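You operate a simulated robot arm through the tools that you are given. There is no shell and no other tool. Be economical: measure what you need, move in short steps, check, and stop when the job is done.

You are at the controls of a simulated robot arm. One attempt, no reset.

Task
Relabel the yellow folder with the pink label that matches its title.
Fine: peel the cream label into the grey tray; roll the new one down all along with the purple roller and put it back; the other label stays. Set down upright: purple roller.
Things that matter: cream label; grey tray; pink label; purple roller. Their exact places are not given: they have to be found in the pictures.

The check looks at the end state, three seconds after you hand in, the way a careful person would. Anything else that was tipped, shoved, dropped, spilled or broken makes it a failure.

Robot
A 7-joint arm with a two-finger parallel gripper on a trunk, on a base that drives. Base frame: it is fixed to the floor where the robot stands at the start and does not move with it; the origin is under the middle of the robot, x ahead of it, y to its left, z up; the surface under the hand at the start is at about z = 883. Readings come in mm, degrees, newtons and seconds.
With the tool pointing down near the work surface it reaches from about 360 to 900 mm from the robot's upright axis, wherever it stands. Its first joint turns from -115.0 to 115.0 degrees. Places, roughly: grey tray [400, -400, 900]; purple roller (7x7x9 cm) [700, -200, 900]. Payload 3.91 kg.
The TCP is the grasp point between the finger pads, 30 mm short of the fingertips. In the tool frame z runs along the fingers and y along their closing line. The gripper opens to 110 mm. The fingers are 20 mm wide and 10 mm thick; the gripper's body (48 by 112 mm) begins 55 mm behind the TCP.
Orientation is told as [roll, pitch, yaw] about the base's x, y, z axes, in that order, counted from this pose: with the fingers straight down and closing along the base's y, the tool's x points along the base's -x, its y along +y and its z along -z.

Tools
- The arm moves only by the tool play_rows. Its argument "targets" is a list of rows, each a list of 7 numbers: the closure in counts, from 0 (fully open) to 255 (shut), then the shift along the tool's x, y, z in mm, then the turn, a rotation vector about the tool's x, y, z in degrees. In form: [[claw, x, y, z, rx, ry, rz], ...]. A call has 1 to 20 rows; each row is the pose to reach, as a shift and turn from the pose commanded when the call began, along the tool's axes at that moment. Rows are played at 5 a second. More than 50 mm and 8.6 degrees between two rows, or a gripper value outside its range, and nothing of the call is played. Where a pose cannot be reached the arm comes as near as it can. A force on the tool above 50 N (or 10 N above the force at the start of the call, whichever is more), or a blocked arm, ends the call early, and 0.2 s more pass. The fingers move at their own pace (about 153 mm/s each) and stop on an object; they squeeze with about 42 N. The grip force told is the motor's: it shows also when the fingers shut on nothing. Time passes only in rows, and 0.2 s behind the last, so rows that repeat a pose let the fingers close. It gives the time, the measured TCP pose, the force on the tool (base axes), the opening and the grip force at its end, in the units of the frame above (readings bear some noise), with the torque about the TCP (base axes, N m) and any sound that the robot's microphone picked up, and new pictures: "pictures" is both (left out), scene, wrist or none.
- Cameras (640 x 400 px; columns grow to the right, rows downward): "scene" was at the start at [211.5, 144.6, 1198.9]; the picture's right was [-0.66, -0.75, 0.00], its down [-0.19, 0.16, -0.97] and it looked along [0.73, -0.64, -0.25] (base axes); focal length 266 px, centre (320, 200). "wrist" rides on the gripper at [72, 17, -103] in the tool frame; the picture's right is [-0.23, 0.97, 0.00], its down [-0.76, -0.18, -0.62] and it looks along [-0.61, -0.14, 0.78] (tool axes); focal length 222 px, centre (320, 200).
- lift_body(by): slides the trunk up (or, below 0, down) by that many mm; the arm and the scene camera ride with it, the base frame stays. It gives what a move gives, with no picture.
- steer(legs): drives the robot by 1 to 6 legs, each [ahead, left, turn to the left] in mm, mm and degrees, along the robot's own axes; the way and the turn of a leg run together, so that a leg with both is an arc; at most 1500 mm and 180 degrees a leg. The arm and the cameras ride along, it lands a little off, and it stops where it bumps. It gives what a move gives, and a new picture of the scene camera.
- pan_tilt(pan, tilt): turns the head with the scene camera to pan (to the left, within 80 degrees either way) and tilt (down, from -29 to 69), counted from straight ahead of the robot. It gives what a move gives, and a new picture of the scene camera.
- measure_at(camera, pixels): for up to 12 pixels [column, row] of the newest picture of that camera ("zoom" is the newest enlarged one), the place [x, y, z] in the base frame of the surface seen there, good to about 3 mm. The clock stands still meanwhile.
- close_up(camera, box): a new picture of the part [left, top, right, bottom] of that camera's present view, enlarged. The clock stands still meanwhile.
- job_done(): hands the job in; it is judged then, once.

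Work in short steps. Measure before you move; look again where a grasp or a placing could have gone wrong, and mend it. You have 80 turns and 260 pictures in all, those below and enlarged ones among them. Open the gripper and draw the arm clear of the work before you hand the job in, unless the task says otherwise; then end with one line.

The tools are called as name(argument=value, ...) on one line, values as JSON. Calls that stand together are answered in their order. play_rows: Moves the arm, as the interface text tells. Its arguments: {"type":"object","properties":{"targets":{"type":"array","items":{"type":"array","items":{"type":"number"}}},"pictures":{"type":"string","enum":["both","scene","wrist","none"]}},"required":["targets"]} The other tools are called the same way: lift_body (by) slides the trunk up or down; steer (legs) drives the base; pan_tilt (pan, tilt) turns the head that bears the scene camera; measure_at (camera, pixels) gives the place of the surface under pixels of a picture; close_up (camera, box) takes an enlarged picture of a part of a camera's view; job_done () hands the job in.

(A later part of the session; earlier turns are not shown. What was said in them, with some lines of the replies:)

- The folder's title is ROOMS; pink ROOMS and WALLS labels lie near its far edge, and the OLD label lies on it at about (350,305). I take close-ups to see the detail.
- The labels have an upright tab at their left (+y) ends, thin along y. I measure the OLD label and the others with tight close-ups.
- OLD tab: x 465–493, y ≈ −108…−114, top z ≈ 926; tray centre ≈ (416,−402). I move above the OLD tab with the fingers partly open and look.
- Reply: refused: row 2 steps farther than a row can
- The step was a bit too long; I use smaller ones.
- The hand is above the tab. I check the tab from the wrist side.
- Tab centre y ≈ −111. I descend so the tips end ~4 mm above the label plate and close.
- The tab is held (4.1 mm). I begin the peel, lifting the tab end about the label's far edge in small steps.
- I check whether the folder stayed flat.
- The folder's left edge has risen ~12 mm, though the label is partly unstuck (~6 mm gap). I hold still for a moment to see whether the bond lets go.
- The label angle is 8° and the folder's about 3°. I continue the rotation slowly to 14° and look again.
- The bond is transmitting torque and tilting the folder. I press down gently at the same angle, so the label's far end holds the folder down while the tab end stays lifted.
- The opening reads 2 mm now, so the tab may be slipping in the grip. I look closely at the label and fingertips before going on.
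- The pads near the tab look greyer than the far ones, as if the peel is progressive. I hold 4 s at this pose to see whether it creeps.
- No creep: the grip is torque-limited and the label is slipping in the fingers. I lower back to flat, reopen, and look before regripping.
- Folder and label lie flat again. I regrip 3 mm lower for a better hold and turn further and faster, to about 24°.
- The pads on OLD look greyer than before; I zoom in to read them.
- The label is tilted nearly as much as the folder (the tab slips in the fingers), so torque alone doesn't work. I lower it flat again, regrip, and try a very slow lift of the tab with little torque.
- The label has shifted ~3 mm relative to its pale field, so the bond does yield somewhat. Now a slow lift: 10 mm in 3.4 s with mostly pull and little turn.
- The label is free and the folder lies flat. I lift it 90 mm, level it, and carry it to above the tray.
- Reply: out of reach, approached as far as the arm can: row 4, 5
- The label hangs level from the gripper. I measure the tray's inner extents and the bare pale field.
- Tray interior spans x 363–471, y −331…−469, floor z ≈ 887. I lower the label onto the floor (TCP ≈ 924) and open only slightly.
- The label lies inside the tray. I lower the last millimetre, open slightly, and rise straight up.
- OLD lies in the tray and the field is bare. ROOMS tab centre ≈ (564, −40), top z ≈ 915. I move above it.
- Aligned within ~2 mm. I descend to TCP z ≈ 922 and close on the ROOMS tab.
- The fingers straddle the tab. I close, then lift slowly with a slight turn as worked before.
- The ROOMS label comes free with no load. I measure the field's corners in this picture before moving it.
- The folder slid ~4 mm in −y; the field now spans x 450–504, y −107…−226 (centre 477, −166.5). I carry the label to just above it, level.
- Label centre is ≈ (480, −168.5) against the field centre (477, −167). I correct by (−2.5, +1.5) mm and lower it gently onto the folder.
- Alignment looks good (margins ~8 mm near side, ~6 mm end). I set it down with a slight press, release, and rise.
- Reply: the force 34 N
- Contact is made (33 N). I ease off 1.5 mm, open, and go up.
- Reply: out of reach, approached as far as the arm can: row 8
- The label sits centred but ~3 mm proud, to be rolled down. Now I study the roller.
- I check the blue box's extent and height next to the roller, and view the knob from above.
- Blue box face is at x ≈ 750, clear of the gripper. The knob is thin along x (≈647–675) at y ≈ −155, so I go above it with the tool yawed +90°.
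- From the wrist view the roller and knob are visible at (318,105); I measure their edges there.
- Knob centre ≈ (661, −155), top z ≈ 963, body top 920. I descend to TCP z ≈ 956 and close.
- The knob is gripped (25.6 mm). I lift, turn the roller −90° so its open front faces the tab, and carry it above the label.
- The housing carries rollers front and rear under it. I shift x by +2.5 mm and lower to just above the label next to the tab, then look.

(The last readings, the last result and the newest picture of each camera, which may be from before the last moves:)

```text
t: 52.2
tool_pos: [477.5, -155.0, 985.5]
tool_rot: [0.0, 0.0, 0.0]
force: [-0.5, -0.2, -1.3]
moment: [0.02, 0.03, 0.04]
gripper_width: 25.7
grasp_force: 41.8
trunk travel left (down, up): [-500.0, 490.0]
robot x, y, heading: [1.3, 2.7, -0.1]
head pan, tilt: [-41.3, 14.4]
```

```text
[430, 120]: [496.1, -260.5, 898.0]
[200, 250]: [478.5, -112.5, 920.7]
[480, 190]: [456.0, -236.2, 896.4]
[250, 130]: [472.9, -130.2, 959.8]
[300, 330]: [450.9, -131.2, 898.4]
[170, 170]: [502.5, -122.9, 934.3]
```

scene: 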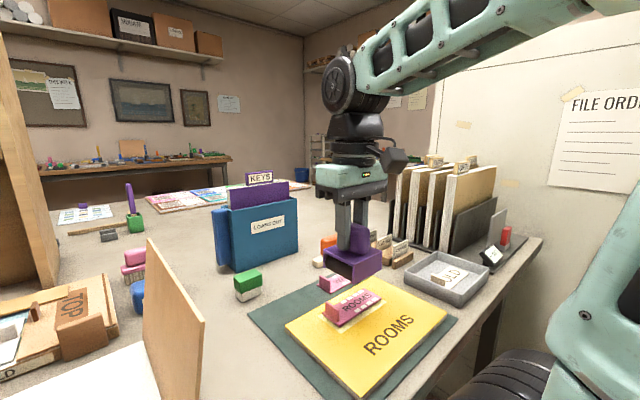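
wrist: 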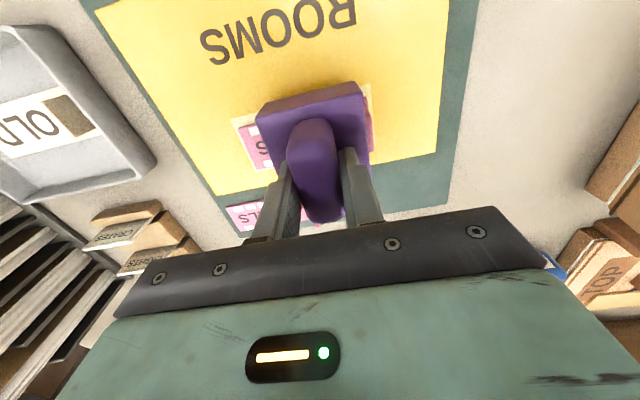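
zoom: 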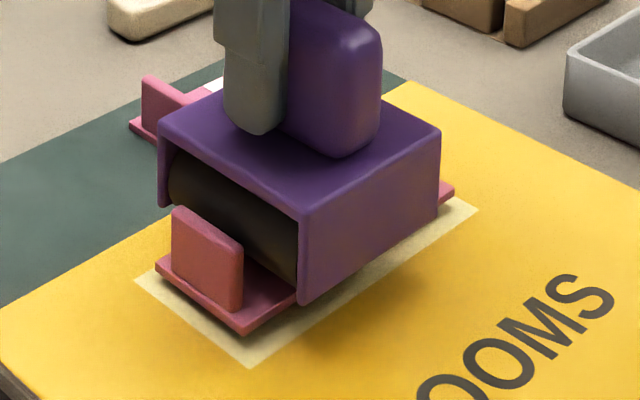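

The housing straddles the label and clears the tab by ~5 mm. I lower in small steps and watch the force.

play_rows(targets=[[255, 0, 0, 2, 0, 0, 0], [255, 0, 0, 4, 0, 0, 0], [255, 0, 0, 5, 0, 0, 0], [255, 0, 0, 6, 0, 0, 0], [255, 0, 0, 6, 0, 0, 0]], pictures="none")

```text
t: 53.4
tool_pos: [476.8, -153.3, 978.5]
tool_rot: [0.1, 0.0, 0.0]
force: [0.6, 1.0, -1.5]
moment: [0.0, 0.0, 0.01]
gripper_width: 25.6
grasp_force: 42.0
trunk travel left (down, up): [-500.0, 490.0]
robot x, y, heading: [0.4, -0.9, 0.1]
head pan, tilt: [-41.3, 14.4]
```

play_rows(targets=[[255, 0, 0, 0.7, 0, 0, 0], [255, 0, 0, 1.4, 0, 0, 0], [255, 0, 0, 2, 0, 0, 0], [255, 0, 0, 2, 0, 0, 0]], pictures="none")

close_up(camera="scene", box=[300, 260, 410, 340])

```text
t: 54.4
tool_pos: [477.9, -153.1, 979.3]
tool_rot: [0.0, 0.1, 0.0]
force: [-0.7, 0.4, -1.6]
moment: [-0.02, 0.01, 0.0]
gripper_width: 25.4
grasp_force: 42.0
trunk travel left (down, up): [-500.0, 490.0]
robot x, y, heading: [0.1, -0.3, -0.0]
head pan, tilt: [-41.3, 14.4]
```

```text
5.00 times, centred on (355, 300) of scene
```

zoom: 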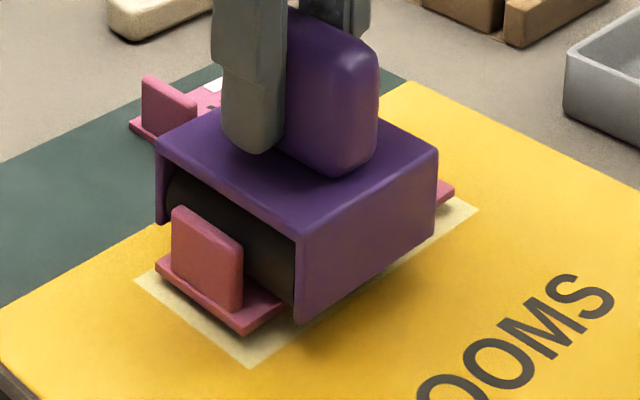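

No contact yet; I lower a further 2.5 mm.

play_rows(targets=[[255, 0, 0, 0.7, 0, 0, 0], [255, 0, 0, 1.3, 0, 0, 0], [255, 0, 0, 1.9, 0, 0, 0], [255, 0, 0, 2.5, 0, 0, 0], [255, 0, 0, 2.5, 0, 0, 0]], pictures="none")

```text
t: 55.6
tool_pos: [478.5, -154.1, 976.0]
tool_rot: [0.0, -0.2, 0.0]
force: [2.0, 1.6, 30.8]
moment: [0.05, -0.02, -0.04]
gripper_width: 25.7
grasp_force: 41.6
trunk travel left (down, up): [-500.0, 490.0]
robot x, y, heading: [-1.3, 2.9, 0.2]
head pan, tilt: [-41.3, 14.4]
```

30 N contact on the label. I roll along −y for half the way, keeping the height, and check.

play_rows(targets=[[255, 0, 0, -0.3, 0, 0, 0], [255, 0, -4, -0.3, 0, 0, 0], [255, 0, -8, -0.3, 0, 0, 0], [255, 0, -12, -0.3, 0, 0, 0], [255, 0, -16, -0.3, 0, 0, 0], [255, 0, -20, -0.3, 0, 0, 0], [255, 0, -24, -0.3, 0, 0, 0], [255, 0, -28, -0.3, 0, 0, 0], [255, 0, -32, -0.3, 0, 0, 0], [255, 0, -36, -0.3, 0, 0, 0], [255, 0, -40, -0.3, 0, 0, 0]], pictures="wrist")

close_up(camera="scene", box=[300, 260, 410, 340])

```text
t: 58.0
tool_pos: [477.6, -194.1, 976.1]
tool_rot: [0.0, -0.1, 0.0]
force: [-1.7, 9.5, 25.1]
moment: [0.56, 0.0, 0.05]
gripper_width: 25.8
grasp_force: 42.1
trunk travel left (down, up): [-500.0, 490.0]
robot x, y, heading: [-1.0, -2.2, -0.1]
head pan, tilt: [-41.3, 14.4]
```

wrist: 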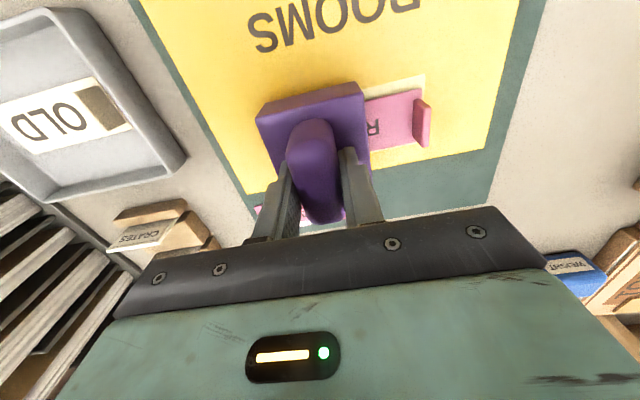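

```text
5.00 times, centred on (355, 300) of scene
```

zoom: 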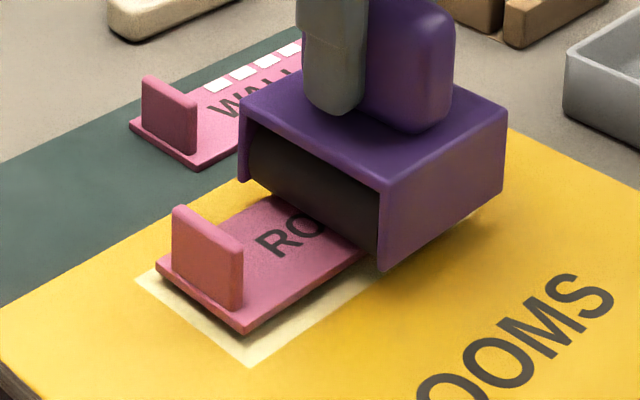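

The white pads beside "RO" have vanished where rolled, and the folder hasn't moved. I continue past the far end.

play_rows(targets=[[255, 0, -4, 0, 0, 0, 0], [255, 0, -8, 0, 0, 0, 0], [255, 0, -12, 0, 0, 0, 0], [255, 0, -16, 0, 0, 0, 0], [255, 0, -20, 0, 0, 0, 0], [255, 0, -24, 0, 0, 0, 0], [255, 0, -28, 0, 0, 0, 0], [255, 0, -32, 0, 0, 0, 0], [255, 0, -36, 0, 0, 0, 0], [255, 0, -38, 0, 0, 0, 0]], pictures="wrist")

close_up(camera="scene", box=[300, 255, 410, 335])

```text
t: 60.2
tool_pos: [477.2, -232.6, 976.4]
tool_rot: [-0.1, 0.0, 0.0]
force: [1.6, 7.7, 18.1]
moment: [0.76, -0.07, 0.02]
gripper_width: 25.7
grasp_force: 42.1
trunk travel left (down, up): [-500.0, 490.0]
robot x, y, heading: [-0.7, 2.3, -0.0]
head pan, tilt: [-41.3, 14.4]
```

wrist: 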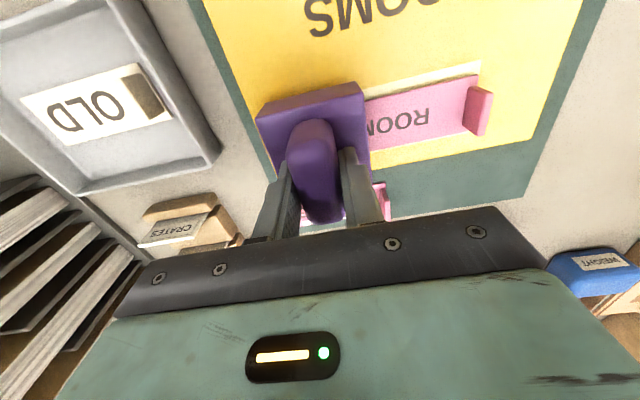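

```text
5.00 times, centred on (355, 295) of scene
```

zoom: 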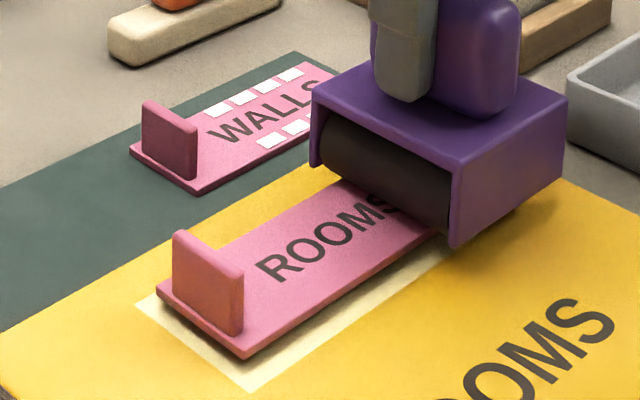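

The roller's front axis is at the label's end. I lift off and look at the label.

play_rows(targets=[[255, 0, -3, 0, 0, 0, 0], [255, 0, -3, -10, 0, 0, 0], [255, 0, -3, -30, 0, 0, 0], [255, 0, -3, -65, 0, 0, 0], [255, 0, -3, -65, 0, 0, 0]], pictures="scene")

close_up(camera="scene", box=[300, 260, 410, 340])

measure_at(camera="zoom", pixels=[[246, 325], [450, 190], [365, 145], [300, 240], [400, 180], [248, 362], [478, 208], [240, 200], [160, 270], [60, 290]])

```text
t: 61.4
tool_pos: [478.3, -235.8, 1040.4]
tool_rot: [0.0, 0.2, 0.0]
force: [0.8, -0.4, -2.0]
moment: [0.04, 0.01, 0.02]
gripper_width: 25.5
grasp_force: 42.7
trunk travel left (down, up): [-500.0, 490.0]
robot x, y, heading: [-0.2, -0.9, -0.0]
head pan, tilt: [-41.3, 14.4]
```

scene: 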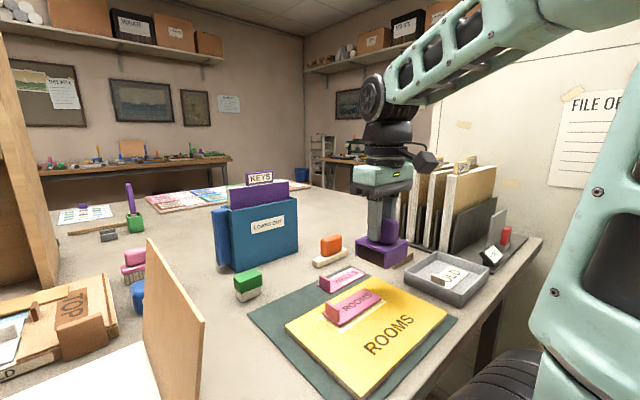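

```text
5.00 times, centred on (355, 300) of scene
```

zoom: 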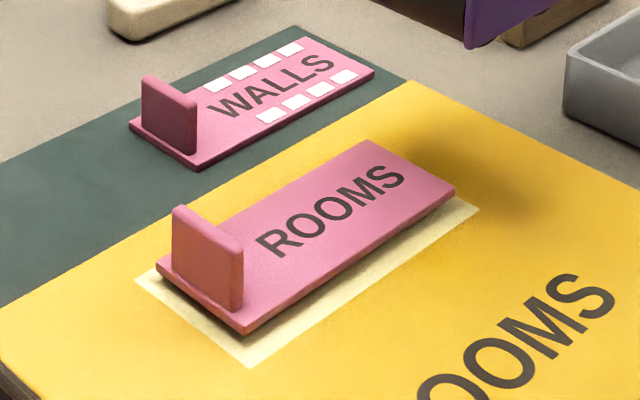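

```text
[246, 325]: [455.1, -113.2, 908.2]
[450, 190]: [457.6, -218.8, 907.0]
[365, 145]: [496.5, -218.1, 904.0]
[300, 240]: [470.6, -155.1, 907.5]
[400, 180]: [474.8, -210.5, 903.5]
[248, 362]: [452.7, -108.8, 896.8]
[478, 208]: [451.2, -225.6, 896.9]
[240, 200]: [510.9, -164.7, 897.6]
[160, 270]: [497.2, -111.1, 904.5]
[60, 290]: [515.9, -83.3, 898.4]
```

All pads on ROOMS are gone, with WALLS untouched. I carry the roller back, turning it to its original heading above (661.5, −154.7).

play_rows(targets=[[255, -15.3, 6.8, -8, 0, 0, -7.5], [255, -30.6, 13.5, -8, 0, 0, -15], [255, -45.9, 20.3, -8, 0, 0, -22.5], [255, -61.2, 27, -8, 0, 0, -30], [255, -76.5, 33.8, -8, 0, 0, -37.5], [255, -91.8, 40.5, -8, 0, 0, -45], [255, -107, 47.3, -8, 0, 0, -52.5], [255, -122.3, 54, -8, 0, 0, -60], [255, -137.6, 60.8, -8, 0, 0, -67.5], [255, -152.9, 67.5, -8, 0, 0, -75], [255, -168.2, 74.3, -8, 0, 0, -82.5], [255, -183.5, 81, -8, 0, 0, -90], [255, -183.5, 81, 30, 0, 0, -90], [255, -183.5, 81, 65, 0, 0, -90], [255, -183.5, 81, 65, 0, 0, -90]])

close_up(camera="scene", box=[235, 190, 345, 295])

```text
t: 64.6
tool_pos: [662.2, -155.4, 973.6]
tool_rot: [0.1, 0.0, 90.0]
force: [-0.2, 0.4, -0.8]
moment: [-0.01, 0.0, 0.01]
gripper_width: 25.7
grasp_force: 41.9
trunk travel left (down, up): [-500.0, 490.0]
robot x, y, heading: [1.3, -2.7, 0.3]
head pan, tilt: [-41.3, 14.4]
```

scene: 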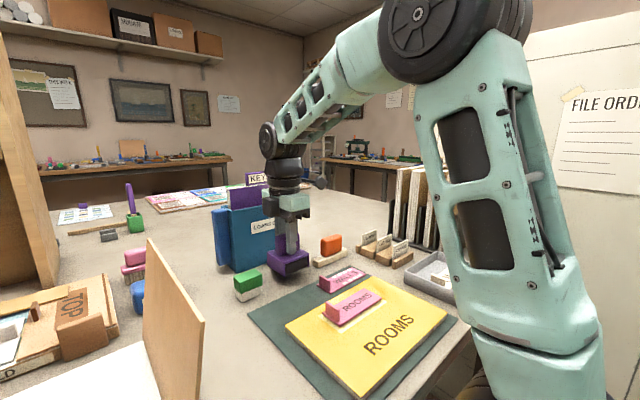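
wrist: 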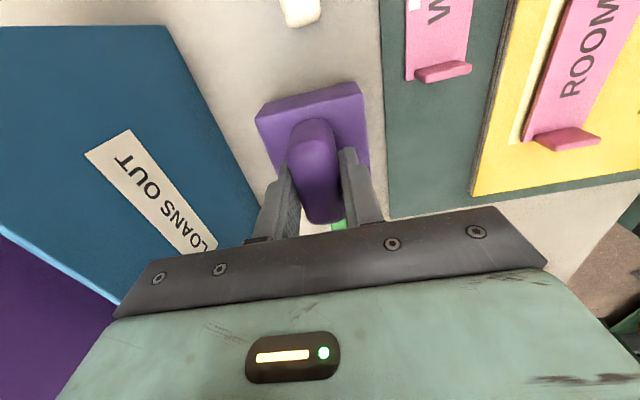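

```text
3.81 times, centred on (290, 242) of scene
```

zoom: 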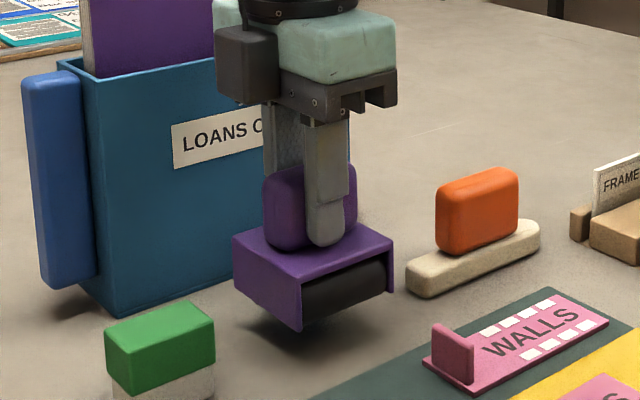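

Positioned right. I lower the last ~18 mm gently and check the force.

play_rows(targets=[[255, 0, 0, 10, 0, 0, 0], [255, 0, 0, 14, 0, 0, 0], [255, 0, 0, 16, 0, 0, 0], [255, 0, 0, 17, 0, 0, 0], [255, 0, 0, 18, 0, 0, 0], [255, 0, 0, 18, 0, 0, 0]], pictures="none")

close_up(camera="scene", box=[235, 190, 345, 295])

```text
t: 66.0
tool_pos: [662.7, -153.8, 958.5]
tool_rot: [0.0, -0.1, 90.0]
force: [0.6, -0.2, -2.1]
moment: [0.0, 0.0, -0.01]
gripper_width: 25.4
grasp_force: 41.9
trunk travel left (down, up): [-500.0, 490.0]
robot x, y, heading: [4.7, 0.3, 0.0]
head pan, tilt: [-41.3, 14.4]
```

```text
3.81 times, centred on (290, 242) of scene
```

zoom: 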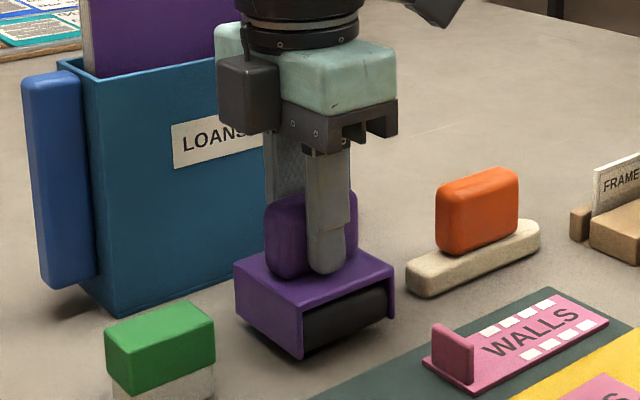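

Still about 2 mm up; I lower in half-millimetre steps.

play_rows(targets=[[255, 0, 0, 0.6, 0, 0, 0], [255, 0, 0, 1.2, 0, 0, 0], [255, 0, 0, 1.7, 0, 0, 0], [255, 0, 0, 1.7, 0, 0, 0]], pictures="none")

close_up(camera="scene", box=[235, 190, 345, 295])

```text
t: 67.0
tool_pos: [662.2, -154.7, 957.0]
tool_rot: [0.0, 0.0, 90.1]
force: [0.2, 0.4, -1.2]
moment: [0.02, -0.03, -0.02]
gripper_width: 25.3
grasp_force: 41.7
trunk travel left (down, up): [-500.0, 490.0]
robot x, y, heading: [0.1, 0.4, 0.1]
head pan, tilt: [-41.3, 14.4]
```

```text
3.81 times, centred on (290, 242) of scene
```

zoom: 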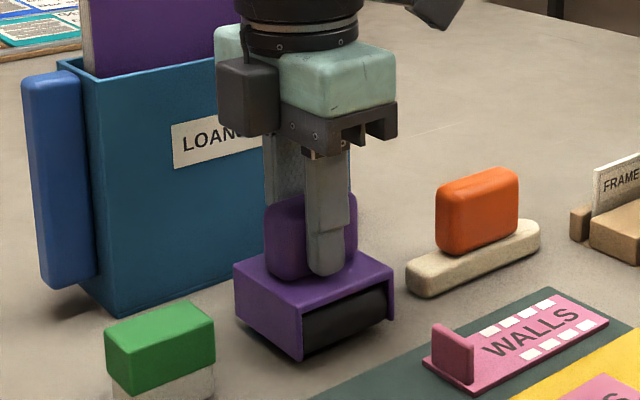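

play_rows(targets=[[255, 0, 0, 0.5, 0, 0, 0], [255, 0, 0, 1, 0, 0, 0], [255, 0, 0, 1.5, 0, 0, 0], [255, 0, 0, 1.5, 0, 0, 0]], pictures="none")

```text
t: 68.0
tool_pos: [662.4, -154.0, 954.0]
tool_rot: [-0.1, -0.1, 90.0]
force: [-0.3, 0.6, -2.1]
moment: [0.01, 0.0, -0.02]
gripper_width: 25.8
grasp_force: 42.3
trunk travel left (down, up): [-500.0, 490.0]
robot x, y, heading: [-1.8, 1.0, 0.0]
head pan, tilt: [-41.3, 14.4]
```

Still carrying its weight (−2 N); another millimetre.

play_rows(targets=[[255, 0, 0, 0.4, 0, 0, 0], [255, 0, 0, 0.8, 0, 0, 0], [255, 0, 0, 1.2, 0, 0, 0], [255, 0, 0, 1.2, 0, 0, 0]], pictures="none")

close_up(camera="scene", box=[235, 190, 345, 295])

```text
t: 69.0
tool_pos: [661.1, -154.7, 953.8]
tool_rot: [0.1, 0.1, 90.0]
force: [-0.1, -0.8, -2.0]
moment: [0.03, -0.03, 0.01]
gripper_width: 25.6
grasp_force: 42.1
trunk travel left (down, up): [-500.0, 490.0]
robot x, y, heading: [1.4, -2.3, 0.1]
head pan, tilt: [-41.3, 14.4]
```

```text
3.81 times, centred on (290, 242) of scene
```

zoom: 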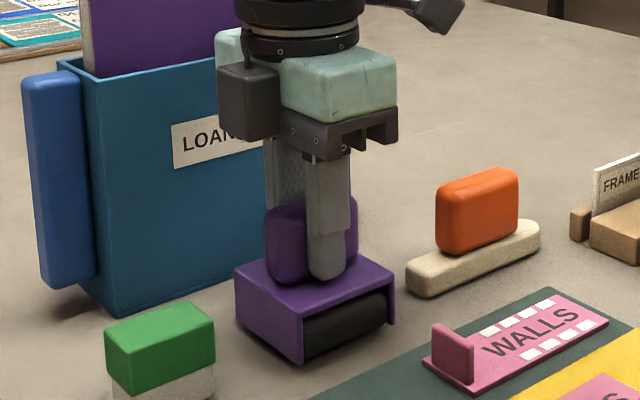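

Almost at the original height (bottom corner 364 vs 366 px). I lower 0.8 mm more, open, and rise.

play_rows(targets=[[255, 0, 0, 0.4, 0, 0, 0], [255, 0, 0, 0.8, 0, 0, 0], [255, 0, 0, 0.8, 0, 0, 0], [180, 0, 0, 0.8, 0, 0, 0], [116, 0, 0, 0.8, 0, 0, 0], [116, 0, 0, 0.8, 0, 0, 0], [116, 0, 0, -10, 0, 0, 0], [116, 0, 0, -45, 0, 0, 0], [116, 0, 0, -90, 0, 0, 0], [116, 0, 0, -120, 0, 0, 0]])

close_up(camera="scene", box=[225, 200, 425, 340])

```text
t: 71.2
tool_pos: [660.8, -153.9, 1072.3]
tool_rot: [0.0, 0.0, 90.1]
force: [0.1, 0.3, 0.1]
moment: [-0.02, 0.01, 0.0]
gripper_width: 59.9
grasp_force: 0.1
trunk travel left (down, up): [-500.0, 490.0]
robot x, y, heading: [2.5, -0.5, 0.1]
head pan, tilt: [-41.3, 14.4]
```

scene: 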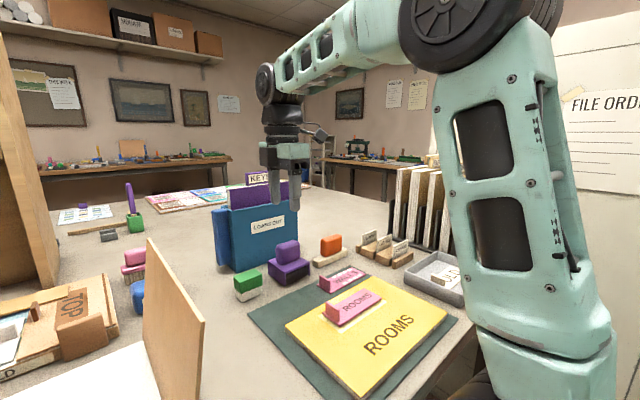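
wrist: 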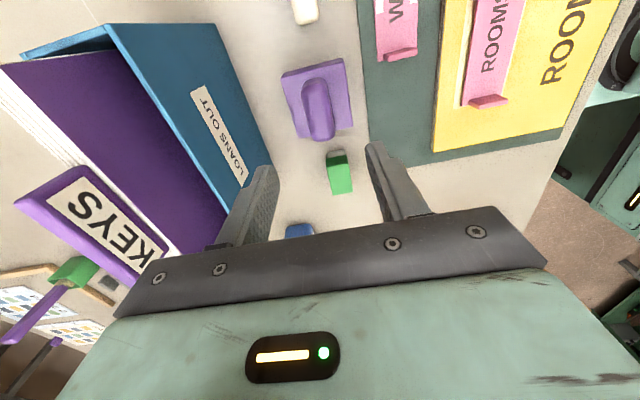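

```text
2.86 times, centred on (325, 270) of scene
```

zoom: 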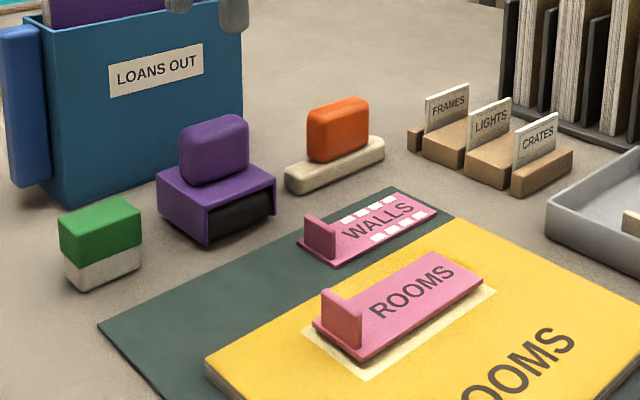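

The roller stands upright at its place, ROOMS is rolled down, WALLS untouched, OLD in the tray. I draw the arm up and back.

play_rows(targets=[[116, 0, 0, -40, 0, 0, 0], [116, 0, 30, -75, 0, 0, 0], [116, 0, 70, -90, 0, 0, 0], [116, 0, 110, -100, 0, 0, 0], [116, 0, 110, -100, 0, 0, 0]], pictures="scene")

close_up(camera="scene", box=[240, 230, 500, 390])

```text
t: 72.4
tool_pos: [551.7, -154.9, 1173.6]
tool_rot: [0.0, 0.0, 90.0]
force: [-0.6, -0.2, -0.8]
moment: [0.01, -0.02, -0.02]
gripper_width: 60.0
grasp_force: 0.0
trunk travel left (down, up): [-500.0, 490.0]
robot x, y, heading: [0.7, 1.1, -0.0]
head pan, tilt: [-41.3, 14.4]
```

scene: 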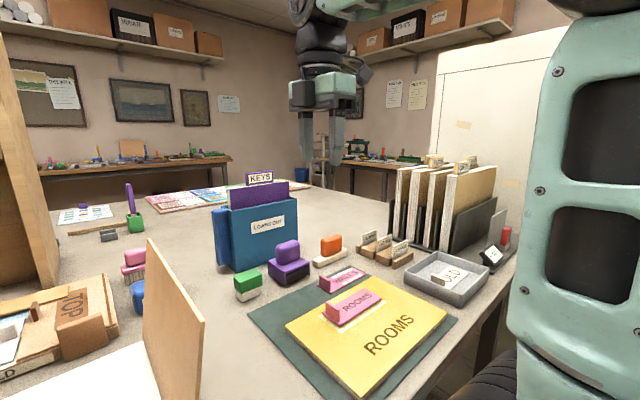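

```text
2.46 times, centred on (370, 310) of scene
```

zoom: 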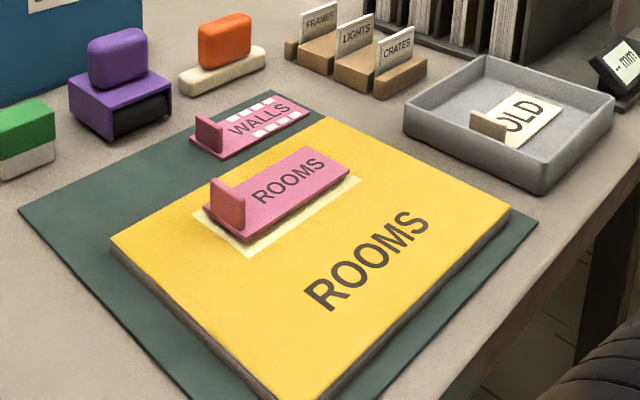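

Everything is in place and the arm is clear, so I hand the job in.

job_done()

```text
The job is handed in.
```

The yellow folder now carries the pink ROOMS label, rolled down along its length. OLD lies in the grey tray, WALLS was left alone and the purple roller is back upright in its place; the folder slid about 4–5 mm on its mat during the peel, and I left it there.
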